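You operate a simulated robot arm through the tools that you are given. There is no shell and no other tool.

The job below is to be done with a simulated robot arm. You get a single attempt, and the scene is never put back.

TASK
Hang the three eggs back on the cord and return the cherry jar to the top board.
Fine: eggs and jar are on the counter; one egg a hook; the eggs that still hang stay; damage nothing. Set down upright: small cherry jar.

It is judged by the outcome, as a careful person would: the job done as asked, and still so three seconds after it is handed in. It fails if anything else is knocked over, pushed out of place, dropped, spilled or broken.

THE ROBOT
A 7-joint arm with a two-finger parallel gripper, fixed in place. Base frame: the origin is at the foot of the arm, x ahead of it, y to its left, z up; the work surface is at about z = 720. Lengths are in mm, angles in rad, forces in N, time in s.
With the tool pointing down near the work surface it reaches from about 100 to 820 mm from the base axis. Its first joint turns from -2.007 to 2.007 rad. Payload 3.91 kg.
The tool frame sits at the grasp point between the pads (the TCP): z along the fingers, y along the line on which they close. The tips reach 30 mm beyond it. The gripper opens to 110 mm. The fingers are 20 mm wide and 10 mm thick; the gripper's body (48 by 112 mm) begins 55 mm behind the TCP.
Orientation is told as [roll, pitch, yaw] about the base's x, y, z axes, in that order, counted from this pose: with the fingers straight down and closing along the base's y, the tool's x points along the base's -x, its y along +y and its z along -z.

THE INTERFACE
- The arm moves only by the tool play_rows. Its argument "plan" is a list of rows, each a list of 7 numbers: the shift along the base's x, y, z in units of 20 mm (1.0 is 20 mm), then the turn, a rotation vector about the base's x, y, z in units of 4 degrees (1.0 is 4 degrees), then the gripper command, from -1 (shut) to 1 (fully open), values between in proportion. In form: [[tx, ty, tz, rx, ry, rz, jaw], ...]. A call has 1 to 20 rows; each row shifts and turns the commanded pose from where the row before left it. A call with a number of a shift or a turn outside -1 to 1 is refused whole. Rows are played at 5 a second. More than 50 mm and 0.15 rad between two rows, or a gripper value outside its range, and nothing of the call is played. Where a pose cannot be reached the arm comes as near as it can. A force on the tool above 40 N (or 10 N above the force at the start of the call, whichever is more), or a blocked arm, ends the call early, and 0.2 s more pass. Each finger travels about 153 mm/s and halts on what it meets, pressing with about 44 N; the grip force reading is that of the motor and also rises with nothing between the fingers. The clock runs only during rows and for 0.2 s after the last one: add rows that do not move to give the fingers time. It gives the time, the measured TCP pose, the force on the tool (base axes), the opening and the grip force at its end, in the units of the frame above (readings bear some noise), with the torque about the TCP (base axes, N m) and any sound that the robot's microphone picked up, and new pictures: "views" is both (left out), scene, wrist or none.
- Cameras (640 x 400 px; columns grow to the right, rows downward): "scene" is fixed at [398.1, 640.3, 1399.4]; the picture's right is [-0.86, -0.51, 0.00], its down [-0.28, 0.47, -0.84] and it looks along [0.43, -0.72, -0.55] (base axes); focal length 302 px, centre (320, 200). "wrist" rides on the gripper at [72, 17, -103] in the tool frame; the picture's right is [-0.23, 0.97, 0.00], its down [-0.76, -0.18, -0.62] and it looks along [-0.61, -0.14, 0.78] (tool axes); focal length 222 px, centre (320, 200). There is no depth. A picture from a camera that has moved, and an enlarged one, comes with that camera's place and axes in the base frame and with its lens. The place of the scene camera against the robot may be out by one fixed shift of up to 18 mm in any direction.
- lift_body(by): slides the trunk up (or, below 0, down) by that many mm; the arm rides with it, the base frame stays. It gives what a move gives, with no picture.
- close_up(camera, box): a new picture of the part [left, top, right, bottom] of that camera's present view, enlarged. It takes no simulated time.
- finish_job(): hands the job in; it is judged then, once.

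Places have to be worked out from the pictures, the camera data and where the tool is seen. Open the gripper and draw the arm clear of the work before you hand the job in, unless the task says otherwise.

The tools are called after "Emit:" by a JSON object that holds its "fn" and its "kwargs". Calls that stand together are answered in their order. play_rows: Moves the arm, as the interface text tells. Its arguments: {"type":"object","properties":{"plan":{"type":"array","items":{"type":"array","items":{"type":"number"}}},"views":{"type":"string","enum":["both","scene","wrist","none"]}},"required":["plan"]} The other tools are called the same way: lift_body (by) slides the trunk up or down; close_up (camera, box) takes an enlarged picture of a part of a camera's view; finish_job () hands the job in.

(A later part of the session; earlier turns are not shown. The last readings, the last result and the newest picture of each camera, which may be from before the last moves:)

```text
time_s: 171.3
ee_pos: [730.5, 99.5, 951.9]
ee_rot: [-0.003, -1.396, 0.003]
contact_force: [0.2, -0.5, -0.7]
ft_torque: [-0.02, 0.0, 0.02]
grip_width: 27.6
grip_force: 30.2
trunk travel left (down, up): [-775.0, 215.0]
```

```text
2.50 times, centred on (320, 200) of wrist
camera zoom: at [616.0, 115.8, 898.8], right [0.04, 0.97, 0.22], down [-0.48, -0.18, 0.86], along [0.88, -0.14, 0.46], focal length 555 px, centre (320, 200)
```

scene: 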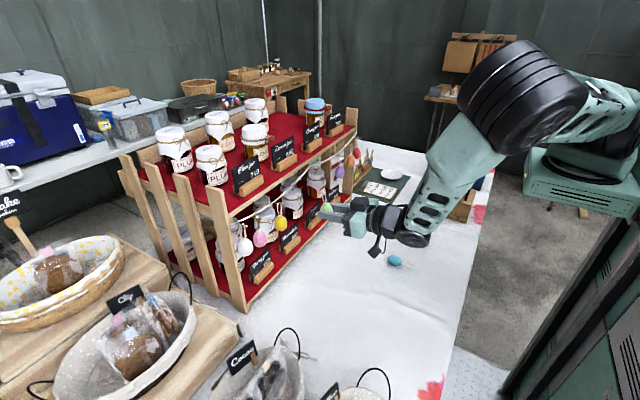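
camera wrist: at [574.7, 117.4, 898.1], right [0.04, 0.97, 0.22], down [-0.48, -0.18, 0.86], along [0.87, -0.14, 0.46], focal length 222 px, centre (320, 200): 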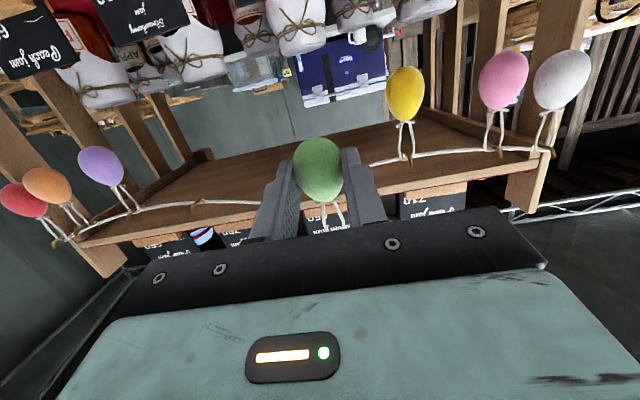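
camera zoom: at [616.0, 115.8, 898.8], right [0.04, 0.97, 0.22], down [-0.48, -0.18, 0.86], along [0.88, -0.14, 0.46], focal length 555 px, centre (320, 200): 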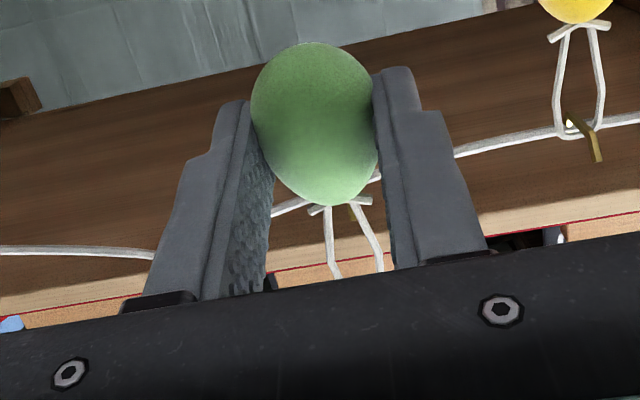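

Same picture as before: the hook tip appears between the strands, aligned within 1 mm. I advance 28 mm into the loop and check.

Emit:
{"fn": "play_rows", "kwargs": {"plan": [[0.35, -0.025, 0, 0, 0, 0, -0.55], [0.35, 0, 0, 0, 0, 0, -0.55], [0.35, 0, 0, 0, 0, 0, -0.55], [0.35, 0, 0, 0, 0, 0, -0.55], [0, 0, 0, 0, 0, 0, -0.55]], "views": "none"}}

Emit:
{"fn": "close_up", "kwargs": {"camera": "scene", "box": [280, 165, 320, 205]}}

Emit:
{"fn": "close_up", "kwargs": {"camera": "wrist", "box": [280, 170, 370, 250]}}

```text
time_s: 172.5
ee_pos: [758.8, 99.1, 950.9]
ee_rot: [-0.006, -1.397, 0.005]
contact_force: [-0.1, 0.0, 0.5]
ft_torque: [-0.02, 0.02, -0.02]
grip_width: 26.0
grip_force: 42.8
trunk travel left (down, up): [-775.0, 215.0]
```

```text
10.00 times, centred on (300, 185) of scene
camera zoom: at [398.1, 640.3, 1399.4], right [-0.86, -0.51, 0.0], down [-0.28, 0.47, -0.84], along [0.43, -0.72, -0.55], focal length 3020 px, centre (520, 350)
```

zoom: 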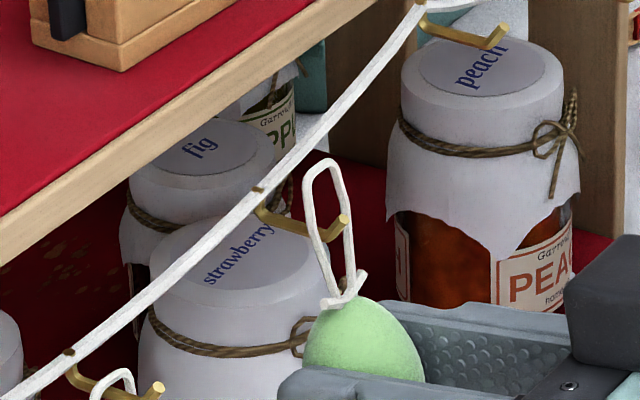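

```text
5.00 times, centred on (325, 210) of wrist
camera zoom: at [644.5, 114.7, 898.1], right [0.04, 0.97, 0.22], down [-0.48, -0.18, 0.86], along [0.88, -0.14, 0.46], focal length 1111 px, centre (295, 150)
```

zoom: 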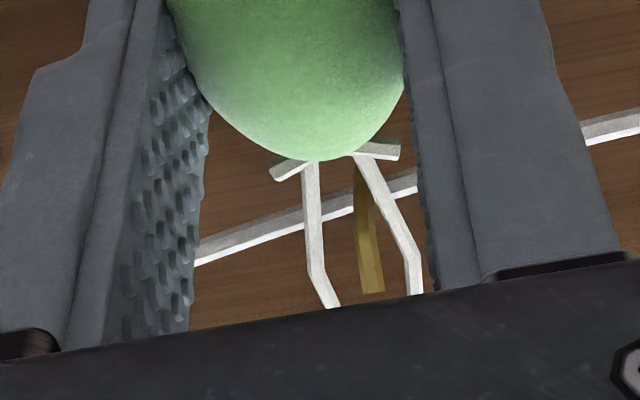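

The tip is entering between the strands. I advance 10 mm more.

Emit:
{"fn": "play_rows", "kwargs": {"plan": [[0.25, 0, 0, 0, 0, 0, -0.55], [0.25, 0, 0, 0, 0, 0, -0.55], [0, 0, 0, 0, 0, 0, -0.55]], "views": "none"}}

Emit:
{"fn": "close_up", "kwargs": {"camera": "scene", "box": [280, 165, 320, 205]}}

Emit:
{"fn": "close_up", "kwargs": {"camera": "wrist", "box": [280, 170, 370, 250]}}

```text
time_s: 173.3
ee_pos: [768.7, 99.5, 951.6]
ee_rot: [-0.003, -1.396, 0.003]
contact_force: [0.0, 0.9, -0.1]
ft_torque: [-0.02, 0.01, -0.01]
grip_width: 27.6
grip_force: 14.6
trunk travel left (down, up): [-775.0, 215.0]
```

```text
10.00 times, centred on (300, 185) of scene
camera zoom: at [398.1, 640.3, 1399.4], right [-0.86, -0.51, 0.0], down [-0.28, 0.47, -0.84], along [0.43, -0.72, -0.55], focal length 3020 px, centre (520, 350)
```

zoom: 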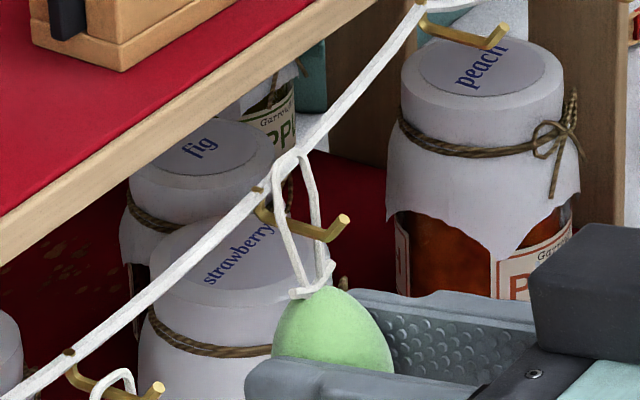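

```text
5.00 times, centred on (325, 210) of wrist
camera zoom: at [654.3, 114.9, 898.4], right [0.04, 0.97, 0.22], down [-0.48, -0.18, 0.86], along [0.88, -0.14, 0.46], focal length 1111 px, centre (295, 150)
```

zoom: 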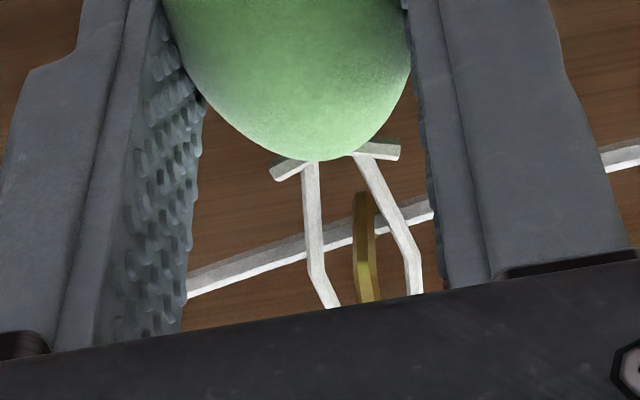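

Clearly through. Lower 14 mm, easing back 3 mm.

Emit:
{"fn": "play_rows", "kwargs": {"plan": [[-0.075, 0, -0.2, 0, 0, 0, -0.55], [-0.075, 0, -0.25, 0, 0, 0, -0.55], [0, 0, -0.25, 0, 0, 0, -0.55], [0, 0, 0, 0, 0, 0, -0.55]], "views": "none"}}

Emit:
{"fn": "close_up", "kwargs": {"camera": "scene", "box": [280, 165, 320, 205]}}

Emit:
{"fn": "close_up", "kwargs": {"camera": "wrist", "box": [280, 170, 370, 250]}}

```text
time_s: 174.3
ee_pos: [766.1, 98.3, 938.5]
ee_rot: [-0.005, -1.396, 0.006]
contact_force: [-0.5, -0.3, -1.0]
ft_torque: [-0.01, 0.02, 0.02]
grip_width: 26.0
grip_force: 43.1
trunk travel left (down, up): [-775.0, 215.0]
```

```text
10.00 times, centred on (300, 185) of scene
camera zoom: at [398.1, 640.3, 1399.4], right [-0.86, -0.51, 0.0], down [-0.28, 0.47, -0.84], along [0.43, -0.72, -0.55], focal length 3020 px, centre (520, 350)
```

zoom: 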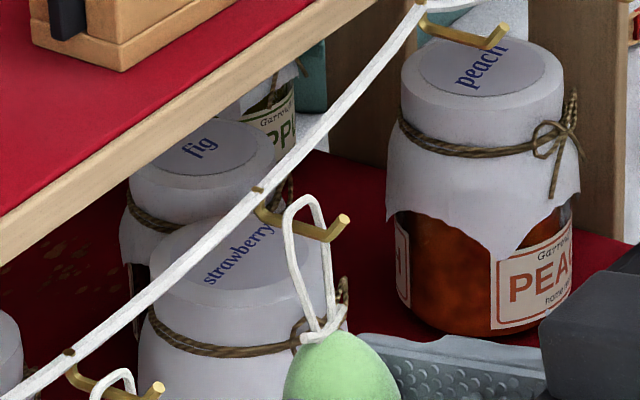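

```text
5.00 times, centred on (325, 210) of wrist
camera zoom: at [651.4, 114.7, 885.2], right [0.04, 0.97, 0.22], down [-0.48, -0.18, 0.86], along [0.88, -0.14, 0.46], focal length 1111 px, centre (295, 150)
```

zoom: 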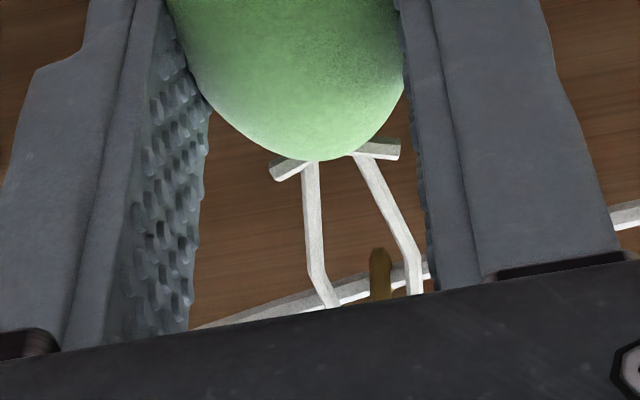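

About 4 mm above the rod; lower 3.5 mm and release slowly as before.

Emit:
{"fn": "play_rows", "kwargs": {"plan": [[0, 0, -0.1, 0, 0, 0, -0.55], [0, 0, -0.08, 0, 0, 0, -0.55], [0, 0, 0, 0, 0, 0, -0.52], [0, 0, 0, 0, 0, 0, -0.48], [0, 0, 0, 0, 0, 0, -0.44], [0, 0, 0, 0, 0, 0, -0.4], [0, 0, 0, 0, 0, 0, -0.36], [0, 0, 0, 0, 0, 0, -0.3], [0, 0, 0, 0, 0, 0, -0.2], [0, 0, 0, 0, 0, 0, -0.1], [0, 0, 0, 0, 0, 0, -0.1], [0, 0, 0, 0, 0, 0, -0.1]], "views": "wrist"}}

Emit:
{"fn": "close_up", "kwargs": {"camera": "scene", "box": [260, 160, 320, 230]}}

```text
time_s: 176.9
ee_pos: [766.2, 98.3, 934.4]
ee_rot: [-0.006, -1.395, 0.003]
contact_force: [-0.2, -0.1, 0.7]
ft_torque: [-0.01, -0.02, 0.03]
grip_width: 49.5
grip_force: 0.2
trunk travel left (down, up): [-775.0, 215.0]
camera wrist: at [651.9, 114.5, 881.3], right [0.04, 0.97, 0.22], down [-0.48, -0.18, 0.86], along [0.88, -0.14, 0.46], focal length 222 px, centre (320, 200)
```

wrist: 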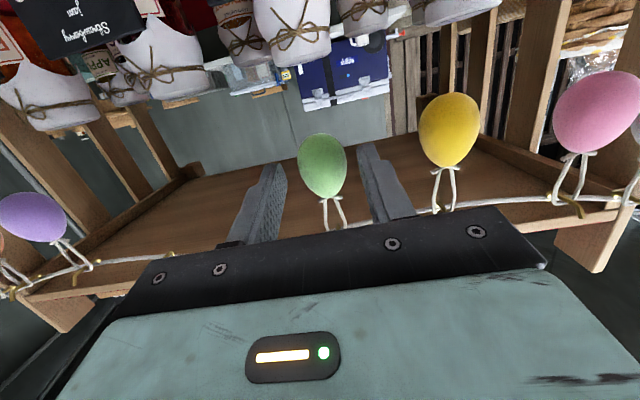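

```text
5.71 times, centred on (290, 195) of scene
camera zoom: at [398.1, 640.3, 1399.4], right [-0.86, -0.51, 0.0], down [-0.28, 0.47, -0.84], along [0.43, -0.72, -0.55], focal length 1726 px, centre (491, 229)
```

zoom: 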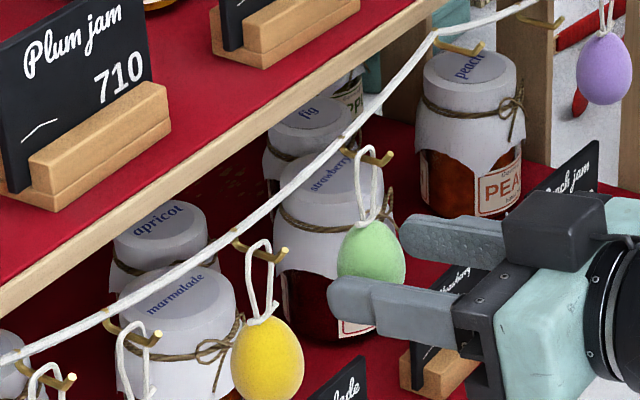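

Green hangs on H4. I back straight off and return to tool-down above the blue egg.

Emit:
{"fn": "play_rows", "kwargs": {"plan": [[-0.4, 0, 0, 0, 0, 0, -0.1], [-0.6, 0, 0, 0, 0, 0, -0.1], [-0.8, 0, 0, 0, 0, 0, -0.1], [-1, 0, 0, 0, 0, 0, -0.1], [-1, 0, 0, 0, 0, 0, -0.1], [-1, 0, 0, 0, 0, 0, 0], [0, 0, 0, 0, 0, 0, 0.2]], "views": "none"}}

Emit:
{"fn": "play_rows", "kwargs": {"plan": [[-0.3, -0.35, 0, 0, 1, 0, 0.2], [-0.3, -0.35, 0, 0, 1, 0, 0.2], [-0.3, -0.35, 0, 0, 1, 0, 0.2], [-0.3, -0.35, 0, 0, 1, 0, 0.2], [-0.3, -0.35, 0, 0, 1, 0, 0.2], [-0.3, -0.35, 0, 0, 1, 0, 0.2], [-0.3, -0.35, 0, 0, 1, 0, 0.2], [-0.3, -0.35, 0, 0, 1, 0, 0.2], [-0.3, -0.35, 0, 0, 1, 0, 0.2], [-0.3, -0.35, 0, 0, 1, 0, 0.2], [-0.3, -0.35, 0, 0, 1, 0, 0.2], [-0.3, -0.35, 0, 0, 1, 0, 0.2], [-0.3, -0.35, 0, 0, 1, 0, 0.2], [-0.3, -0.35, 0, 0, 1, 0, 0.2], [-0.3, -0.35, 0, 0, 1, 0, 0.2], [-0.3, -0.35, -0.5, 0, 1, 0, 0.2], [-0.3, -0.35, -0.5, 0, 1, 0, 0.2], [-0.3, -0.35, -0.5, 0, 1, 0, 0.2], [-0.3, -0.35, -0.5, 0, 1, 0, 0.2], [-0.3, -0.35, -0.8, 0, 1, 0, 0.2]], "views": "both"}}

Emit:
{"fn": "close_up", "kwargs": {"camera": "wrist", "box": [250, 30, 390, 170]}}

Emit:
{"fn": "close_up", "kwargs": {"camera": "scene", "box": [225, 150, 325, 260]}}

```text
time_s: 178.5
ee_pos: [670.0, 99.5, 935.5]
ee_rot: [-0.003, -1.396, 0.004]
contact_force: [0.4, 0.2, 0.3]
ft_torque: [-0.01, 0.0, -0.02]
grip_width: 66.0
grip_force: 0.0
trunk travel left (down, up): [-775.0, 215.0]
```

```text
time_s: 182.7
ee_pos: [550.6, -39.8, 879.6]
ee_rot: [0.0, 0.002, 0.001]
contact_force: [-0.2, 0.2, -0.9]
ft_torque: [0.0, -0.05, -0.01]
grip_width: 66.1
grip_force: 0.1
trunk travel left (down, up): [-775.0, 215.0]
camera wrist: at [477.6, -23.8, 982.8], right [0.23, 0.97, 0.0], down [0.76, -0.18, 0.62], along [0.61, -0.14, -0.78], focal length 222 px, centre (320, 200)
```

scene: 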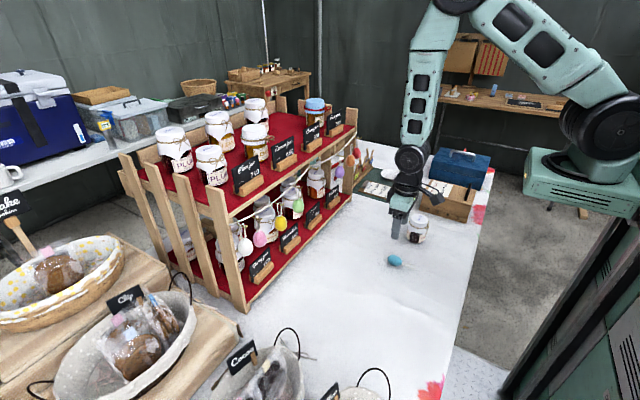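
wrist: 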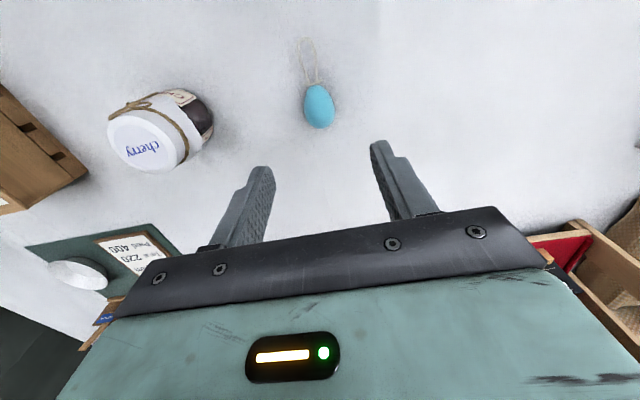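

```text
2.86 times, centred on (320, 100) of wrist
camera zoom: at [477.6, -23.8, 982.8], right [0.23, 0.97, 0.0], down [0.76, -0.18, 0.62], along [0.61, -0.14, -0.78], focal length 635 px, centre (320, 486)
```

zoom: 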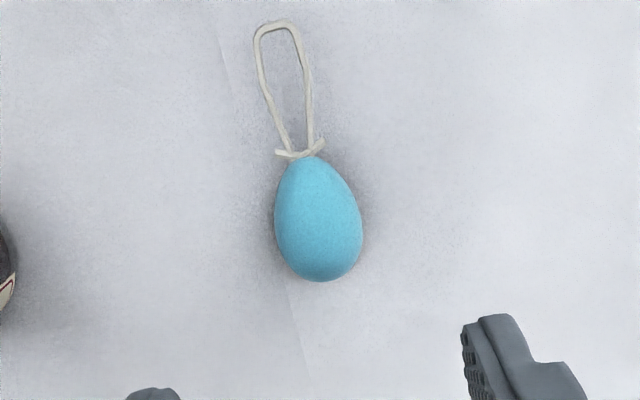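

```text
3.64 times, centred on (275, 205) of scene
camera zoom: at [398.1, 640.3, 1399.4], right [-0.86, -0.51, 0.0], down [-0.28, 0.47, -0.84], along [0.43, -0.72, -0.55], focal length 1098 px, centre (484, 182)
```

zoom: 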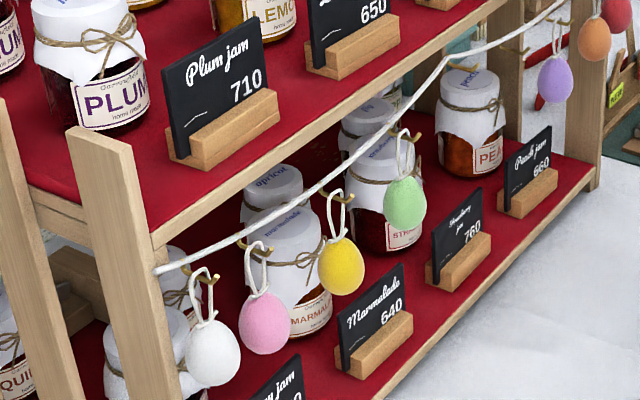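

Two eggs are hung. The blue egg's centre is (546.7,-40.7), loop along -x. I centre and descend.

Emit:
{"fn": "play_rows", "kwargs": {"plan": [[-0.13, 0, -1, 0, 0, 0, 0.2], [0, 0, -1, 0, 0, 0, 0.2], [0, 0, -1, 0, 0, 0, 0.2], [0, 0, -1, 0, 0, 0, 0.2], [0, 0, -1, 0, 0, 0, 0.2], [0, 0, -0.8, 0, 0, 0, 0.2], [0, 0, -0.45, 0, 0, 0, 0.2], [0, 0, 0, 0, 0, 0, 0.2]], "views": "wrist"}}

```text
time_s: 184.5
ee_pos: [546.7, -40.5, 751.9]
ee_rot: [0.001, 0.0, 0.0]
contact_force: [0.9, 0.8, 0.8]
ft_torque: [-0.02, 0.0, 0.01]
grip_width: 66.1
grip_force: 0.1
trunk travel left (down, up): [-775.0, 215.0]
camera wrist: at [475.1, -24.9, 856.0], right [0.23, 0.97, 0.0], down [0.76, -0.18, 0.62], along [0.61, -0.14, -0.78], focal length 222 px, centre (320, 200)
```

wrist: 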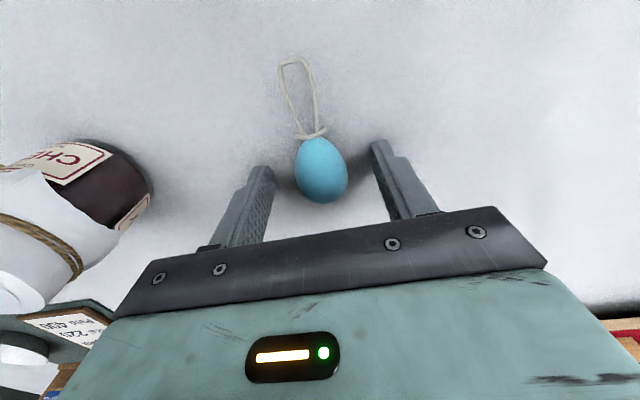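

Slightly low, so I raise 1.5 mm and close in steps.

Emit:
{"fn": "play_rows", "kwargs": {"plan": [[0, 0, 0.08, 0, 0, 0, 0.1], [0, 0, 0, 0, 0, 0, -0.2], [0, 0, 0, 0, 0, 0, -0.35], [0, 0, 0, 0, 0, 0, -0.42], [0, 0, 0, 0, 0, 0, -0.46], [0, 0, 0, 0, 0, 0, -0.5], [0, 0, 0, 0, 0, 0, -0.53], [0, 0, 0, 0, 0, 0, -0.55], [0, 0, 0, 0, 0, 0, -0.55]], "views": "none"}}

```text
time_s: 186.5
ee_pos: [548.3, -39.2, 755.1]
ee_rot: [0.0, 0.001, 0.0]
contact_force: [0.5, 0.7, -0.7]
ft_torque: [0.02, 0.03, -0.02]
grip_width: 26.5
grip_force: 43.2
trunk travel left (down, up): [-775.0, 215.0]
```

Gripped. Lift 60 mm, yaw +57.5°, lower back, stopping just above the cloth.

Emit:
{"fn": "play_rows", "kwargs": {"plan": [[0, 0, 1, 0, 0, 0, -0.55], [0, 0, 1, 0, 0, 1, -0.55], [0, 0, 1, 0, 0, 1, -0.55], [0, 0, 0, 0, 0, 1, -0.55], [0, 0, 0, 0, 0, 1, -0.55], [0, 0, 0, 0, 0, 1, -0.55], [0, 0, 0, 0, 0, 1, -0.55], [0, 0, 0, 0, 0, 1, -0.55], [0, 0, 0, 0, 0, 1, -0.55], [0, 0, 0, 0, 0, 1, -0.55], [0, 0, 0, 0, 0, 1, -0.55], [0, 0, 0, 0, 0, 1, -0.55], [0, 0, 0, 0, 0, 1, -0.55], [0, 0, 0, 0, 0, 1, -0.55], [0, 0, 0, 0, 0, 1, -0.55], [0, 0, -1, 0, 0, 0.4, -0.55], [0, 0, -1, 0, 0, 0, -0.55], [0, 0, -0.85, 0, 0, 0, -0.55], [0, 0, 0, 0, 0, 0, -0.55]], "views": "wrist"}}

```text
time_s: 190.5
ee_pos: [547.0, -41.4, 758.1]
ee_rot: [0.001, -0.002, 1.007]
contact_force: [0.3, 0.2, -0.8]
ft_torque: [-0.03, -0.02, 0.0]
grip_width: 27.6
grip_force: 30.1
trunk travel left (down, up): [-775.0, 215.0]
camera wrist: at [494.9, -94.1, 861.2], right [-0.7, 0.71, 0.0], down [0.56, 0.55, 0.62], along [0.45, 0.44, -0.78], focal length 222 px, centre (320, 200)
```

wrist: 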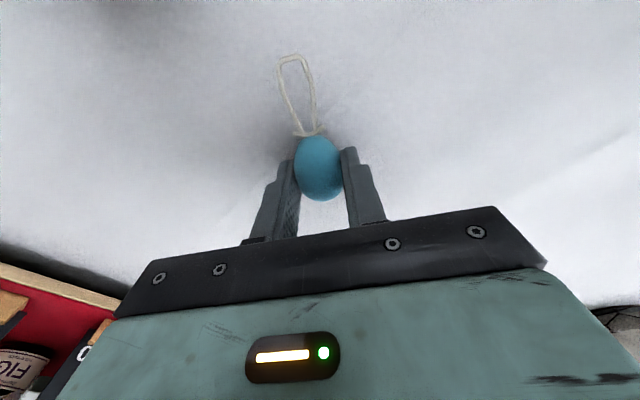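

About 3.5 mm above the resting height; I lower and open slowly.

Emit:
{"fn": "play_rows", "kwargs": {"plan": [[0, 0, -0.08, 0, 0, 0, -0.55], [0, 0, -0.08, 0, 0, 0, -0.55], [0, 0, 0, 0, 0, 0, -0.52], [0, 0, 0, 0, 0, 0, -0.48], [0, 0, 0, 0, 0, 0, -0.42], [0, 0, 0, 0, 0, 0, -0.36], [0, 0, 0, 0, 0, 0, -0.3], [0, 0, 0, 0, 0, 0, -0.2], [0, 0, 0, 0, 0, 0, 0], [0, 0, 0, 0, 0, 0, 0.2], [0, 0, 0, 0, 0, 0, 0.2]], "views": "wrist"}}

```text
time_s: 192.9
ee_pos: [547.8, -41.0, 755.1]
ee_rot: [0.0, -0.001, 1.005]
contact_force: [0.1, -0.1, 0.3]
ft_torque: [-0.02, -0.02, 0.01]
grip_width: 66.0
grip_force: 0.0
trunk travel left (down, up): [-775.0, 215.0]
camera wrist: at [494.6, -94.2, 858.3], right [-0.7, 0.71, 0.0], down [0.56, 0.55, 0.62], along [0.44, 0.44, -0.78], focal length 222 px, centre (320, 200)
```

wrist: 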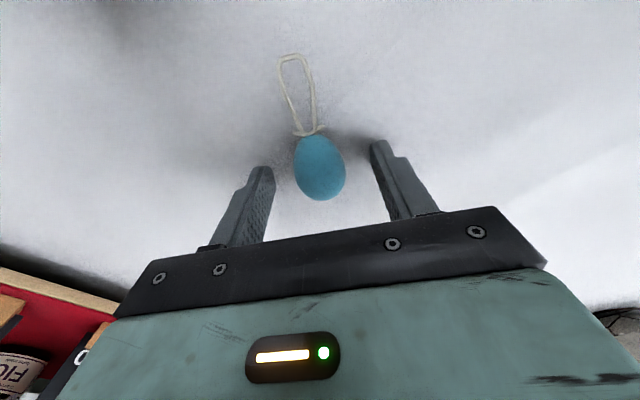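

Egg rests still. Rise and yaw -180° for the regrasp.

Emit:
{"fn": "play_rows", "kwargs": {"plan": [[0, 0, 1, 0, 0, 0, 0.2], [0, 0, 1, 0, 0, 0, 0.2], [0, 0, 1, 0, 0, 0, 0.2], [0, 0, 1, 0, 0, -1, 0.2], [0, 0, 1, 0, 0, -1, 0.2], [0, 0, 1, 0, 0, -1, 0.2], [0, 0, 0, 0, 0, -1, 0.2], [0, 0, 0, 0, 0, -1, 0.2], [0, 0, 0, 0, 0, -1, 0.2], [0, 0, 0, 0, 0, -1, 0.2], [0, 0, 0, 0, 0, -1, 0.2], [0, 0, 0, 0, 0, -1, 0.2], [0, 0, 0, 0, 0, -1, 0.2], [0, 0, 0, 0, 0, -1, 0.2], [0, 0, 0, 0, 0, -1, 0.2], [0, 0, 0, 0, 0, -1, 0.2], [0, 0, 0, 0, 0, -1, 0.2], [0, 0, 0, 0, 0, -1, 0.2], [0, 0, 0, 0, 0, -1, 0.2], [0, 0, 0, 0, 0, -1, 0.2]], "views": "none"}}

Emit:
{"fn": "play_rows", "kwargs": {"plan": [[0, 0, 0, 0, 0, -1, 0.2], [0, 0, 0, 0, 0, -1, 0.2], [0, 0, 0, 0, 0, -1, 0.2], [0, 0, 0, 0, 0, -1, 0.2], [0, 0, 0, 0, 0, -1, 0.2], [0, 0, 0, 0, 0, -1, 0.2], [0, 0, 0, 0, 0, -1, 0.2], [0, 0, 0, 0, 0, -1, 0.2], [0, 0, 0, 0, 0, -1, 0.2], [0, 0, 0, 0, 0, -1, 0.2], [0, 0, 0, 0, 0, -1, 0.2], [0, 0, 0, 0, 0, -1, 0.2], [0, 0, 0, 0, 0, -1, 0.2], [0, 0, 0, 0, 0, -1, 0.2], [0, 0, 0, 0, 0, -1, 0.2], [0, 0, 0, 0, 0, -1, 0.2], [0, 0, 0, 0, 0, -1, 0.2], [0, 0, 0, 0, 0, -1, 0.2], [0, 0, 0, 0, 0, -1, 0.2], [0, 0, 0, 0, 0, -1, 0.2]], "views": "none"}}

Emit:
{"fn": "play_rows", "kwargs": {"plan": [[0, 0, 0, 0, 0, -1, 0.2], [0, 0, 0, 0, 0, -1, 0.2], [0, 0, 0, 0, 0, -1, 0.2], [0, 0, 0, 0, 0, -1, 0.2], [0, 0, 0, 0, 0, -1, 0.2], [0, 0, 0, 0, 0, -1, 0.2], [0, 0, 0, 0, 0, -1, 0.2], [0, 0, 0, 0, 0, -1, 0.2], [0, 0, 0, 0, 0, 0, 0.2]], "views": "wrist"}}

Emit:
{"fn": "close_up", "kwargs": {"camera": "wrist", "box": [270, 70, 390, 190]}}

```text
time_s: 197.1
ee_pos: [545.4, -43.0, 875.6]
ee_rot: [0.0, -0.001, -0.182]
contact_force: [0.4, -1.0, -0.8]
ft_torque: [0.01, -0.05, -0.03]
grip_width: 66.0
grip_force: 0.0
trunk travel left (down, up): [-775.0, 215.0]
```

```text
time_s: 201.3
ee_pos: [546.5, -41.2, 875.2]
ee_rot: [-0.001, 0.0, -1.579]
contact_force: [0.3, -0.1, -0.4]
ft_torque: [0.05, 0.0, 0.0]
grip_width: 66.0
grip_force: 0.1
trunk travel left (down, up): [-775.0, 215.0]
```

```text
time_s: 203.3
ee_pos: [547.9, -41.5, 875.9]
ee_rot: [-0.001, -0.002, -2.136]
contact_force: [-0.2, -0.5, -0.7]
ft_torque: [-0.02, -0.01, 0.01]
grip_width: 66.0
grip_force: 0.0
trunk travel left (down, up): [-775.0, 215.0]
camera wrist: at [600.9, 10.1, 978.7], right [0.7, -0.71, 0.0], down [-0.56, -0.55, 0.62], along [-0.45, -0.44, -0.78], focal length 222 px, centre (320, 200)
```

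wrist: 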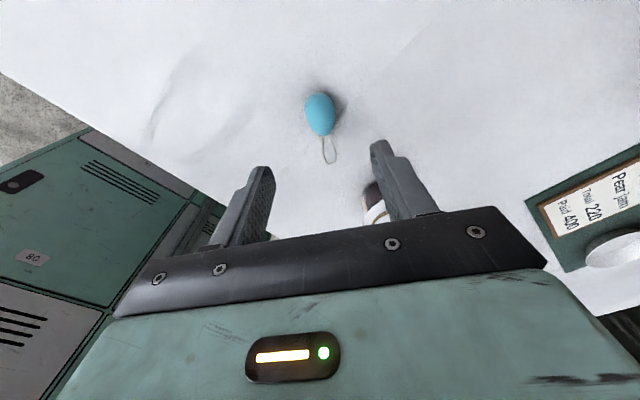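

```text
3.33 times, centred on (330, 130) of wrist
camera zoom: at [600.9, 10.1, 978.7], right [0.7, -0.71, 0.0], down [-0.56, -0.55, 0.62], along [-0.45, -0.44, -0.78], focal length 740 px, centre (287, 433)
```

zoom: 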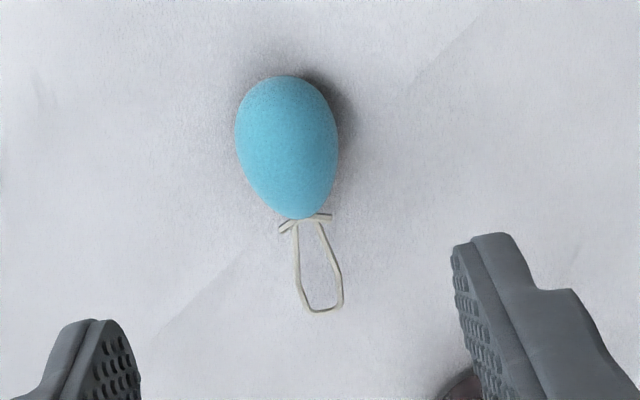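

Egg centre (545.9,-43.8). I centre, descend and regrasp.

Emit:
{"fn": "play_rows", "kwargs": {"plan": [[-0.09, -0.1, -1, 0, 0, 0, 0.2], [0, 0, -1, 0, 0, 0, 0.2], [0, 0, -1, 0, 0, 0, 0.2], [0, 0, -1, 0, 0, 0, 0.2], [0, 0, -1, 0, 0, 0, 0.2], [0, 0, -0.7, 0, 0, 0, 0.2], [0, 0, -0.35, 0, 0, 0, 0.2], [0, 0, 0, 0, 0, 0, 0.2]], "views": "wrist"}}

```text
time_s: 205.1
ee_pos: [544.5, -43.4, 754.0]
ee_rot: [-0.001, 0.0, -2.136]
contact_force: [-0.2, -1.2, 0.5]
ft_torque: [-0.02, -0.02, 0.0]
grip_width: 65.9
grip_force: 0.0
trunk travel left (down, up): [-775.0, 215.0]
camera wrist: at [597.6, 8.4, 858.1], right [0.7, -0.71, 0.0], down [-0.56, -0.55, 0.62], along [-0.44, -0.44, -0.78], focal length 222 px, centre (320, 200)
```

wrist: 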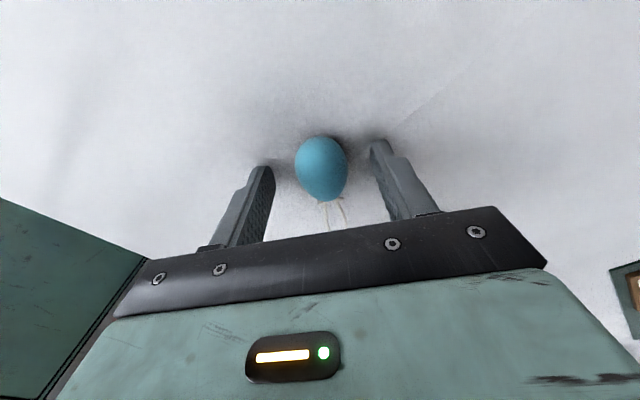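

Centred. Close in steps.

Emit:
{"fn": "play_rows", "kwargs": {"plan": [[0, 0, 0, 0, 0, 0, 0.1], [0, 0, 0, 0, 0, 0, -0.2], [0, 0, 0, 0, 0, 0, -0.35], [0, 0, 0, 0, 0, 0, -0.42], [0, 0, 0, 0, 0, 0, -0.46], [0, 0, 0, 0, 0, 0, -0.5], [0, 0, 0, 0, 0, 0, -0.53], [0, 0, 0, 0, 0, 0, -0.55], [0, 0, 0, 0, 0, 0, -0.55]], "views": "none"}}

Emit:
{"fn": "play_rows", "kwargs": {"plan": [[0, 0, 0.6, 0, 0, 0, -0.55], [0, 0, 1, 0, 0, 0, -0.55], [0, 0, 1, 0, 0, 0, -0.55], [0, 0, 1, 0, 0, 1, -0.55], [0, 0, 1, 0, 0, 1, -0.55], [0, 0, 1, 0, 0, 1, -0.55], [0, 0, 1, 0, 0, 1, -0.55], [0, 0, 1, 0, 0, 1, -0.55], [0, 0, 1, 0, 0, 1, -0.55], [0, 0, 1, 0, 0, 1, -0.55], [0, 0, 1, 0, 0, 1, -0.55], [0, 0, 1, 0, 0, 1, -0.55], [0, 0, 1, 0, 0, 1, -0.55], [0, 0, 0, 0, 0, 1, -0.55], [0, 0, 0, 0, 0, 1, -0.55], [0, 0, 0, 0, 0, 1, -0.55], [0, 0, 0, 0, 0, 1, -0.55], [0, 0, 0, 0, 0, 1, -0.55], [0, 0, 0, 0, 0, 1, -0.55], [0, 0, 0, 0, 0, 1, -0.55]], "views": "none"}}

Emit:
{"fn": "play_rows", "kwargs": {"plan": [[0, 0, 0, 0, 0, 1, -0.55], [0, 0, 0, 0, 0, 1, -0.55], [0, 0, 0, 0, 0, 1, -0.55], [0, 0, 0, 0, 0, 1, -0.55], [0, 0, 0, 0, 0, 1, -0.55], [0, 0, 0, 0, 0, 1, -0.55], [0, 0, 0, 0, 0, 1, -0.55], [0, 0, 0, 0, 0, 1, -0.55], [0, 0, 0, 0, 0, 1, -0.55], [0, 0, 0, 0, 0, 1, -0.55], [0, 0, 0, 0, 0, 1, -0.55], [0, 0, 0, 0, 0, 1, -0.55], [0, 0, 0, 0, 0, 1, -0.55], [0, 0, 0, 0, 0, 0.6, -0.55], [0, 0, 0, 0, 0, 0, -0.55]], "views": "wrist"}}

```text
time_s: 207.1
ee_pos: [544.7, -43.5, 754.4]
ee_rot: [0.001, 0.001, -2.137]
contact_force: [0.2, -0.3, 0.4]
ft_torque: [-0.03, -0.01, 0.04]
grip_width: 26.2
grip_force: 42.9
trunk travel left (down, up): [-775.0, 215.0]
```

```text
time_s: 211.3
ee_pos: [544.9, -42.9, 1005.8]
ee_rot: [0.0, -0.001, -0.948]
contact_force: [-0.3, 0.9, -0.6]
ft_torque: [-0.01, -0.01, -0.01]
grip_width: 27.5
grip_force: 14.7
trunk travel left (down, up): [-775.0, 215.0]
```

```text
time_s: 214.5
ee_pos: [547.4, -43.6, 1006.2]
ee_rot: [0.0, -0.002, 0.001]
contact_force: [0.4, 0.6, 0.5]
ft_torque: [-0.01, 0.0, -0.01]
grip_width: 27.5
grip_force: 29.5
trunk travel left (down, up): [-775.0, 215.0]
camera wrist: at [474.6, -27.6, 1109.3], right [0.23, 0.97, 0.0], down [0.76, -0.18, 0.62], along [0.61, -0.14, -0.78], focal length 222 px, centre (320, 200)
```

wrist: 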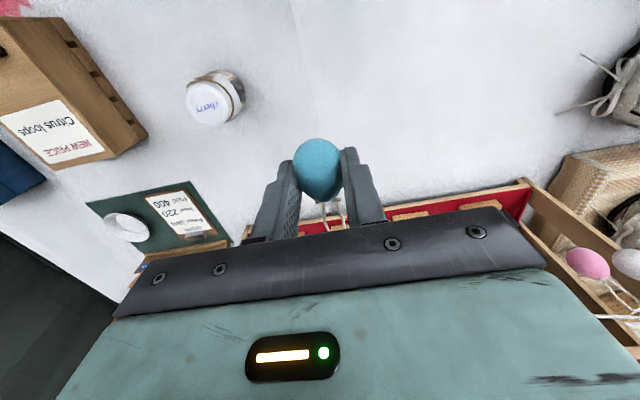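

Now pitch forward and move to the stand-off before H5 (y≈22, rod z≈1009, so TCP z≈970).

Emit:
{"fn": "play_rows", "kwargs": {"plan": [[0.357, 0.164, -0.089, 0, -1, 0, -0.55], [0.357, 0.164, -0.089, 0, -1, 0, -0.55], [0.357, 0.164, -0.089, 0, -1, 0, -0.55], [0.357, 0.164, -0.089, 0, -1, 0, -0.55], [0.357, 0.164, -0.089, 0, -1, 0, -0.55], [0.357, 0.164, -0.089, 0, -1, 0, -0.55], [0.357, 0.164, -0.089, 0, -1, 0, -0.55], [0.357, 0.164, -0.089, 0, -1, 0, -0.55], [0.357, 0.164, -0.089, 0, -1, 0, -0.55], [0.357, 0.164, -0.089, 0, -1, 0, -0.55], [0.357, 0.164, -0.089, 0, -1, 0, -0.55], [0.357, 0.164, -0.089, 0, -1, 0, -0.55], [0.357, 0.164, -0.089, 0, -1, 0, -0.55], [0.357, 0.164, -0.089, 0, -1, 0, -0.55], [0.357, 0.164, -0.089, 0, -1, 0, -0.55], [0.357, 0.164, -0.089, 0, -1, 0, -0.55], [0.357, 0.164, -0.089, 0, -1, 0, -0.55], [0.357, 0.164, -0.089, 0, -1, 0, -0.55], [0.357, 0.164, -0.089, 0, -1, 0, -0.55], [0.357, 0.164, -0.089, 0, -1, 0, -0.55]], "views": "both"}}

Emit:
{"fn": "close_up", "kwargs": {"camera": "scene", "box": [285, 140, 345, 200]}}

Emit:
{"fn": "close_up", "kwargs": {"camera": "wrist", "box": [240, 120, 400, 280]}}

```text
time_s: 218.7
ee_pos: [687.6, 22.6, 971.0]
ee_rot: [-0.003, -1.398, 0.004]
contact_force: [0.1, -0.5, 0.0]
ft_torque: [-0.01, 0.01, -0.04]
grip_width: 27.9
grip_force: 15.6
trunk travel left (down, up): [-775.0, 215.0]
camera wrist: at [573.2, 38.2, 916.5], right [0.04, 0.97, 0.22], down [-0.48, -0.18, 0.86], along [0.87, -0.14, 0.46], focal length 222 px, centre (320, 200)
```

scene: 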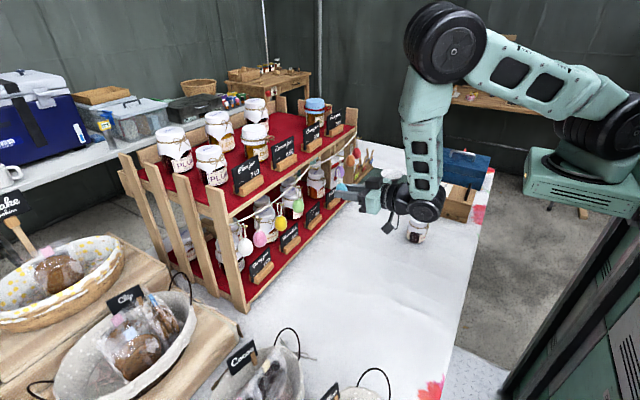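
wrist: 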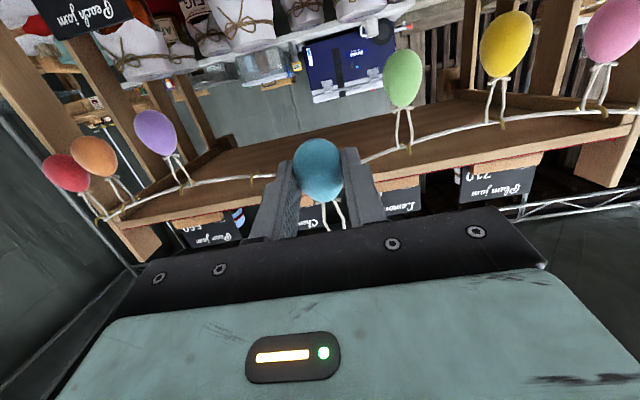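

```text
6.67 times, centred on (315, 170) of scene
camera zoom: at [398.1, 640.3, 1399.4], right [-0.86, -0.51, 0.0], down [-0.28, 0.47, -0.84], along [0.43, -0.72, -0.55], focal length 2013 px, centre (353, 400)
```

zoom: 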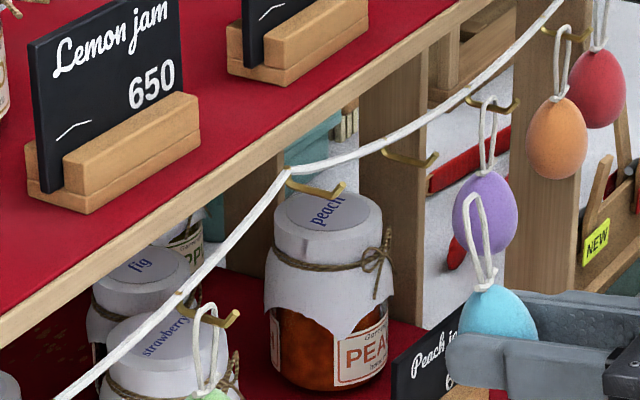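

```text
2.50 times, centred on (320, 200) of wrist
camera zoom: at [573.2, 38.2, 916.5], right [0.04, 0.97, 0.22], down [-0.48, -0.18, 0.86], along [0.87, -0.14, 0.46], focal length 555 px, centre (320, 200)
```

zoom: 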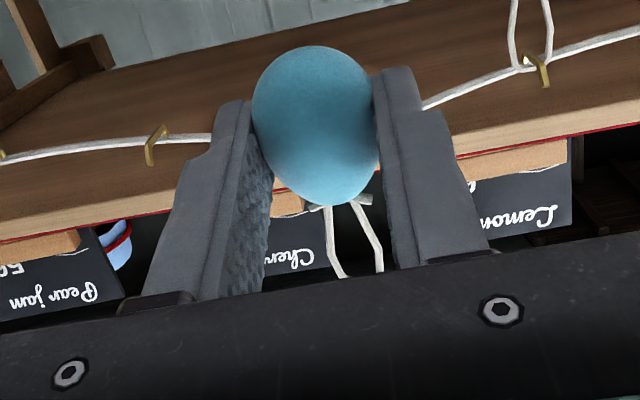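

Aligned (loop y≈21.3, hook y≈21–22). Advance 40 mm and verify.

Emit:
{"fn": "play_rows", "kwargs": {"plan": [[0.5, 0, 0, 0, 0, 0, -0.55], [0.5, 0, 0, 0, 0, 0, -0.55], [0.5, 0, 0, 0, 0, 0, -0.55], [0.5, 0, 0, 0, 0, 0, -0.55], [0, 0, 0, 0, 0, 0, -0.55]], "views": "none"}}

Emit:
{"fn": "close_up", "kwargs": {"camera": "scene", "box": [285, 140, 345, 200]}}

Emit:
{"fn": "close_up", "kwargs": {"camera": "wrist", "box": [240, 120, 400, 280]}}

```text
time_s: 219.9
ee_pos: [727.5, 22.2, 970.5]
ee_rot: [-0.005, -1.397, 0.005]
contact_force: [0.1, 0.8, 0.3]
ft_torque: [0.0, -0.01, 0.04]
grip_width: 27.2
grip_force: 30.4
trunk travel left (down, up): [-775.0, 215.0]
```

```text
6.67 times, centred on (315, 170) of scene
camera zoom: at [398.1, 640.3, 1399.4], right [-0.86, -0.51, 0.0], down [-0.28, 0.47, -0.84], along [0.43, -0.72, -0.55], focal length 2013 px, centre (353, 400)
```

zoom: 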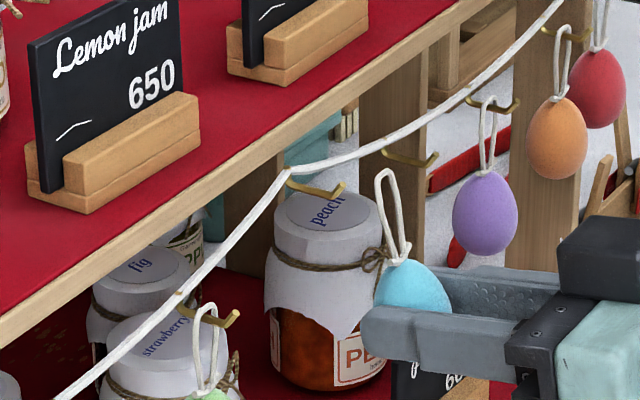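

```text
2.50 times, centred on (320, 200) of wrist
camera zoom: at [612.8, 38.2, 916.9], right [0.04, 0.97, 0.22], down [-0.48, -0.18, 0.86], along [0.88, -0.14, 0.46], focal length 555 px, centre (320, 200)
```

zoom: 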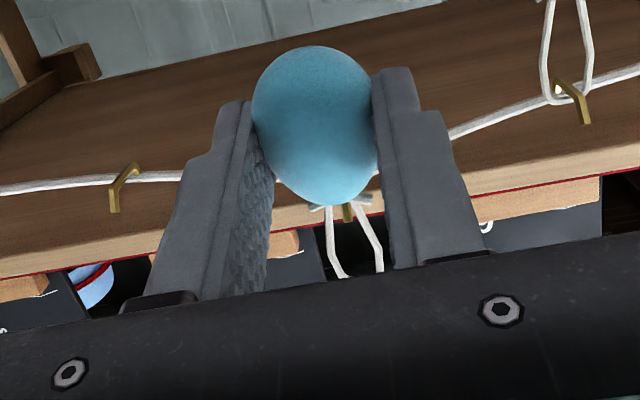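

The hook tip shows slightly left of the loop centre (≈1.5–2 mm toward -y). I shift y by -1.6 mm and advance 26 mm, then check.

Emit:
{"fn": "play_rows", "kwargs": {"plan": [[0, -0.08, 0, 0, 0, 0, -0.55], [0.35, 0, 0, 0, 0, 0, -0.55], [0.35, 0, 0, 0, 0, 0, -0.55], [0.35, 0, 0, 0, 0, 0, -0.55], [0.25, 0, 0, 0, 0, 0, -0.55], [0, 0, 0, 0, 0, 0, -0.55]], "views": "none"}}

Emit:
{"fn": "close_up", "kwargs": {"camera": "scene", "box": [295, 145, 335, 185]}}

Emit:
{"fn": "close_up", "kwargs": {"camera": "wrist", "box": [280, 170, 370, 250]}}

```text
time_s: 221.3
ee_pos: [752.2, 20.4, 969.7]
ee_rot: [-0.003, -1.395, 0.004]
contact_force: [-0.1, -0.2, 0.3]
ft_torque: [-0.01, 0.04, -0.04]
grip_width: 25.9
grip_force: 43.3
trunk travel left (down, up): [-775.0, 215.0]
```

```text
10.00 times, centred on (315, 165) of scene
camera zoom: at [398.1, 640.3, 1399.4], right [-0.86, -0.51, 0.0], down [-0.28, 0.47, -0.84], along [0.43, -0.72, -0.55], focal length 3020 px, centre (370, 550)
```

zoom: 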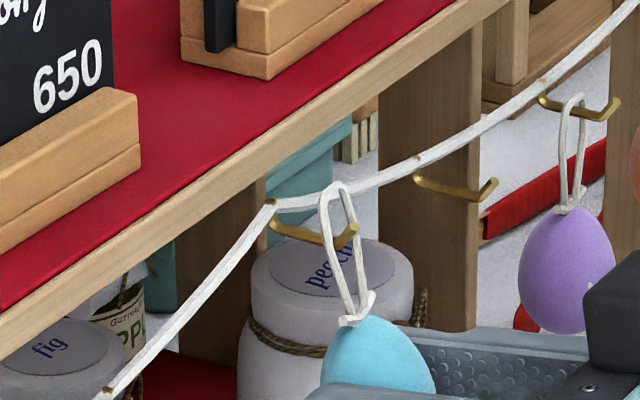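

```text
5.00 times, centred on (325, 210) of wrist
camera zoom: at [639.4, 37.2, 916.1], right [0.04, 0.97, 0.22], down [-0.48, -0.18, 0.86], along [0.88, -0.14, 0.46], focal length 1111 px, centre (295, 150)
```

zoom: 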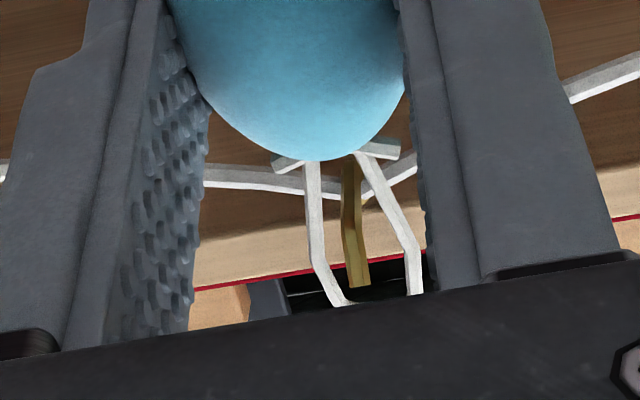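

The tip sits inside the loop but about 2.5 mm off-centre. I shift y by -2 mm, then advance 10 mm.

Emit:
{"fn": "play_rows", "kwargs": {"plan": [[0, -0.1, 0, 0, 0, 0, -0.55], [0.25, 0, 0, 0, 0, 0, -0.55], [0.25, 0, 0, 0, 0, 0, -0.55], [0, 0, 0, 0, 0, 0, -0.55]], "views": "none"}}

Emit:
{"fn": "close_up", "kwargs": {"camera": "scene", "box": [295, 145, 335, 185]}}

Emit:
{"fn": "close_up", "kwargs": {"camera": "wrist", "box": [280, 170, 370, 250]}}

```text
time_s: 222.3
ee_pos: [764.1, 18.1, 970.3]
ee_rot: [-0.005, -1.395, 0.007]
contact_force: [0.0, 1.0, -1.0]
ft_torque: [0.0, 0.0, 0.03]
grip_width: 28.0
grip_force: 15.9
trunk travel left (down, up): [-775.0, 215.0]
```

```text
10.00 times, centred on (315, 165) of scene
camera zoom: at [398.1, 640.3, 1399.4], right [-0.86, -0.51, 0.0], down [-0.28, 0.47, -0.84], along [0.43, -0.72, -0.55], focal length 3020 px, centre (370, 550)
```

zoom: 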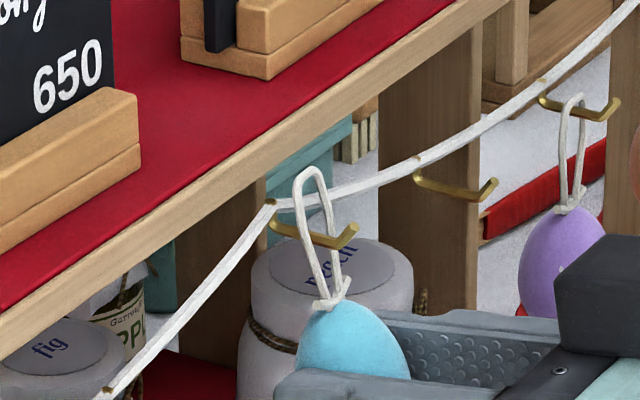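

```text
5.00 times, centred on (325, 210) of wrist
camera zoom: at [649.3, 34.2, 916.9], right [0.04, 0.97, 0.22], down [-0.48, -0.18, 0.86], along [0.88, -0.14, 0.46], focal length 1111 px, centre (295, 150)
```

zoom: 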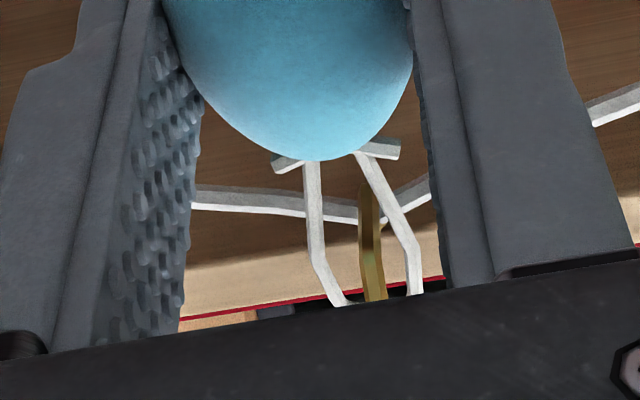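

Centred and through. Lower 14 mm, easing back 3 mm, then check.

Emit:
{"fn": "play_rows", "kwargs": {"plan": [[-0.075, 0, -0.2, 0, 0, 0, -0.55], [-0.075, 0, -0.25, 0, 0, 0, -0.55], [0, 0, -0.25, 0, 0, 0, -0.55], [0, 0, 0, 0, 0, 0, -0.55]], "views": "none"}}

Emit:
{"fn": "close_up", "kwargs": {"camera": "scene", "box": [295, 145, 335, 185]}}

Emit:
{"fn": "close_up", "kwargs": {"camera": "wrist", "box": [280, 170, 370, 250]}}

```text
time_s: 223.3
ee_pos: [759.9, 18.0, 955.6]
ee_rot: [-0.004, -1.398, 0.004]
contact_force: [0.8, -0.6, 2.7]
ft_torque: [0.02, -0.05, 0.02]
grip_width: 26.0
grip_force: 42.6
trunk travel left (down, up): [-775.0, 215.0]
```

```text
10.00 times, centred on (315, 165) of scene
camera zoom: at [398.1, 640.3, 1399.4], right [-0.86, -0.51, 0.0], down [-0.28, 0.47, -0.84], along [0.43, -0.72, -0.55], focal length 3020 px, centre (370, 550)
```

zoom: 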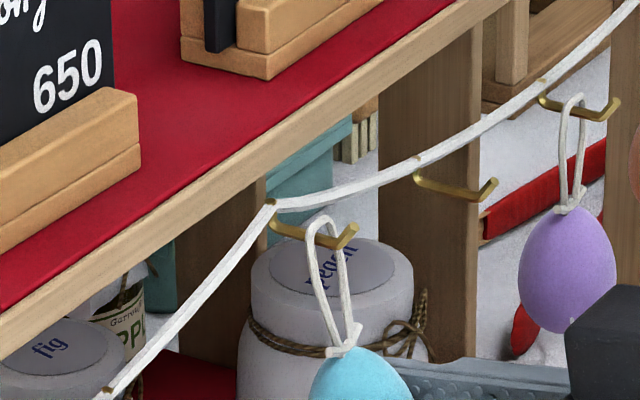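

```text
5.00 times, centred on (325, 210) of wrist
camera zoom: at [646.1, 33.8, 902.3], right [0.04, 0.97, 0.22], down [-0.48, -0.18, 0.86], along [0.87, -0.14, 0.46], focal length 1111 px, centre (295, 150)
```

zoom: 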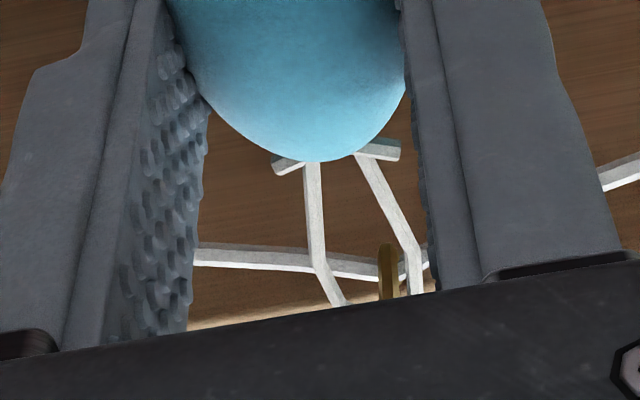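

An upward force of 2.7 N shows the loop is resting on the rod. Release slowly.

Emit:
{"fn": "play_rows", "kwargs": {"plan": [[0, 0, 0, 0, 0, 0, -0.53], [0, 0, 0, 0, 0, 0, -0.5], [0, 0, 0, 0, 0, 0, -0.46], [0, 0, 0, 0, 0, 0, -0.42], [0, 0, 0, 0, 0, 0, -0.38], [0, 0, 0, 0, 0, 0, -0.34], [0, 0, 0, 0, 0, 0, -0.28], [0, 0, 0, 0, 0, 0, -0.2], [0, 0, 0, 0, 0, 0, -0.1], [0, 0, 0, 0, 0, 0, -0.1], [0, 0, 0, 0, 0, 0, -0.1]], "views": "wrist"}}

Emit:
{"fn": "close_up", "kwargs": {"camera": "scene", "box": [275, 140, 345, 210]}}

```text
time_s: 225.7
ee_pos: [760.5, 17.9, 955.2]
ee_rot: [-0.006, -1.397, 0.006]
contact_force: [-0.2, 0.0, 0.5]
ft_torque: [0.01, 0.0, 0.0]
grip_width: 49.4
grip_force: 0.0
trunk travel left (down, up): [-775.0, 215.0]
camera wrist: at [645.9, 33.8, 902.1], right [0.04, 0.97, 0.22], down [-0.48, -0.18, 0.86], along [0.88, -0.14, 0.46], focal length 222 px, centre (320, 200)
```

wrist: 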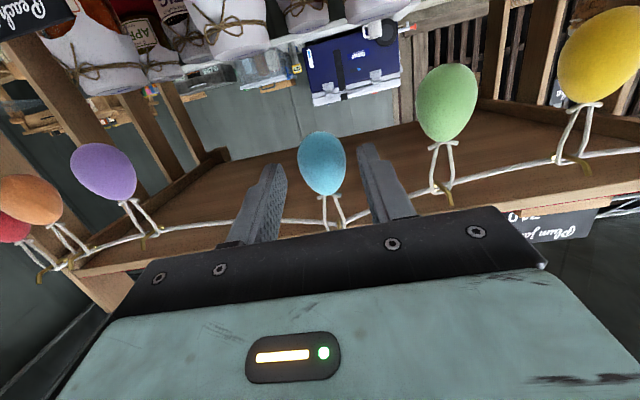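

```text
5.71 times, centred on (310, 175) of scene
camera zoom: at [398.1, 640.3, 1399.4], right [-0.86, -0.51, 0.0], down [-0.28, 0.47, -0.84], along [0.43, -0.72, -0.55], focal length 1726 px, centre (377, 343)
```

zoom: 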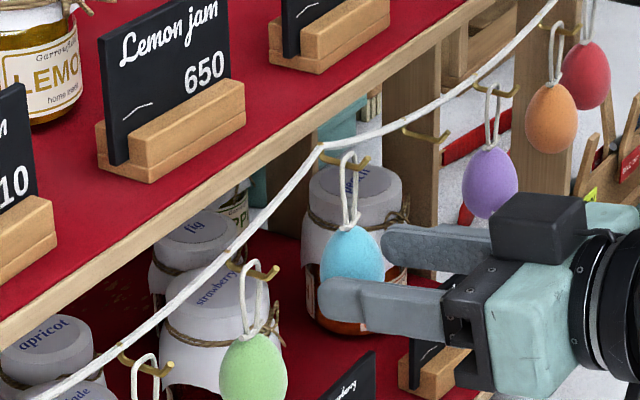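

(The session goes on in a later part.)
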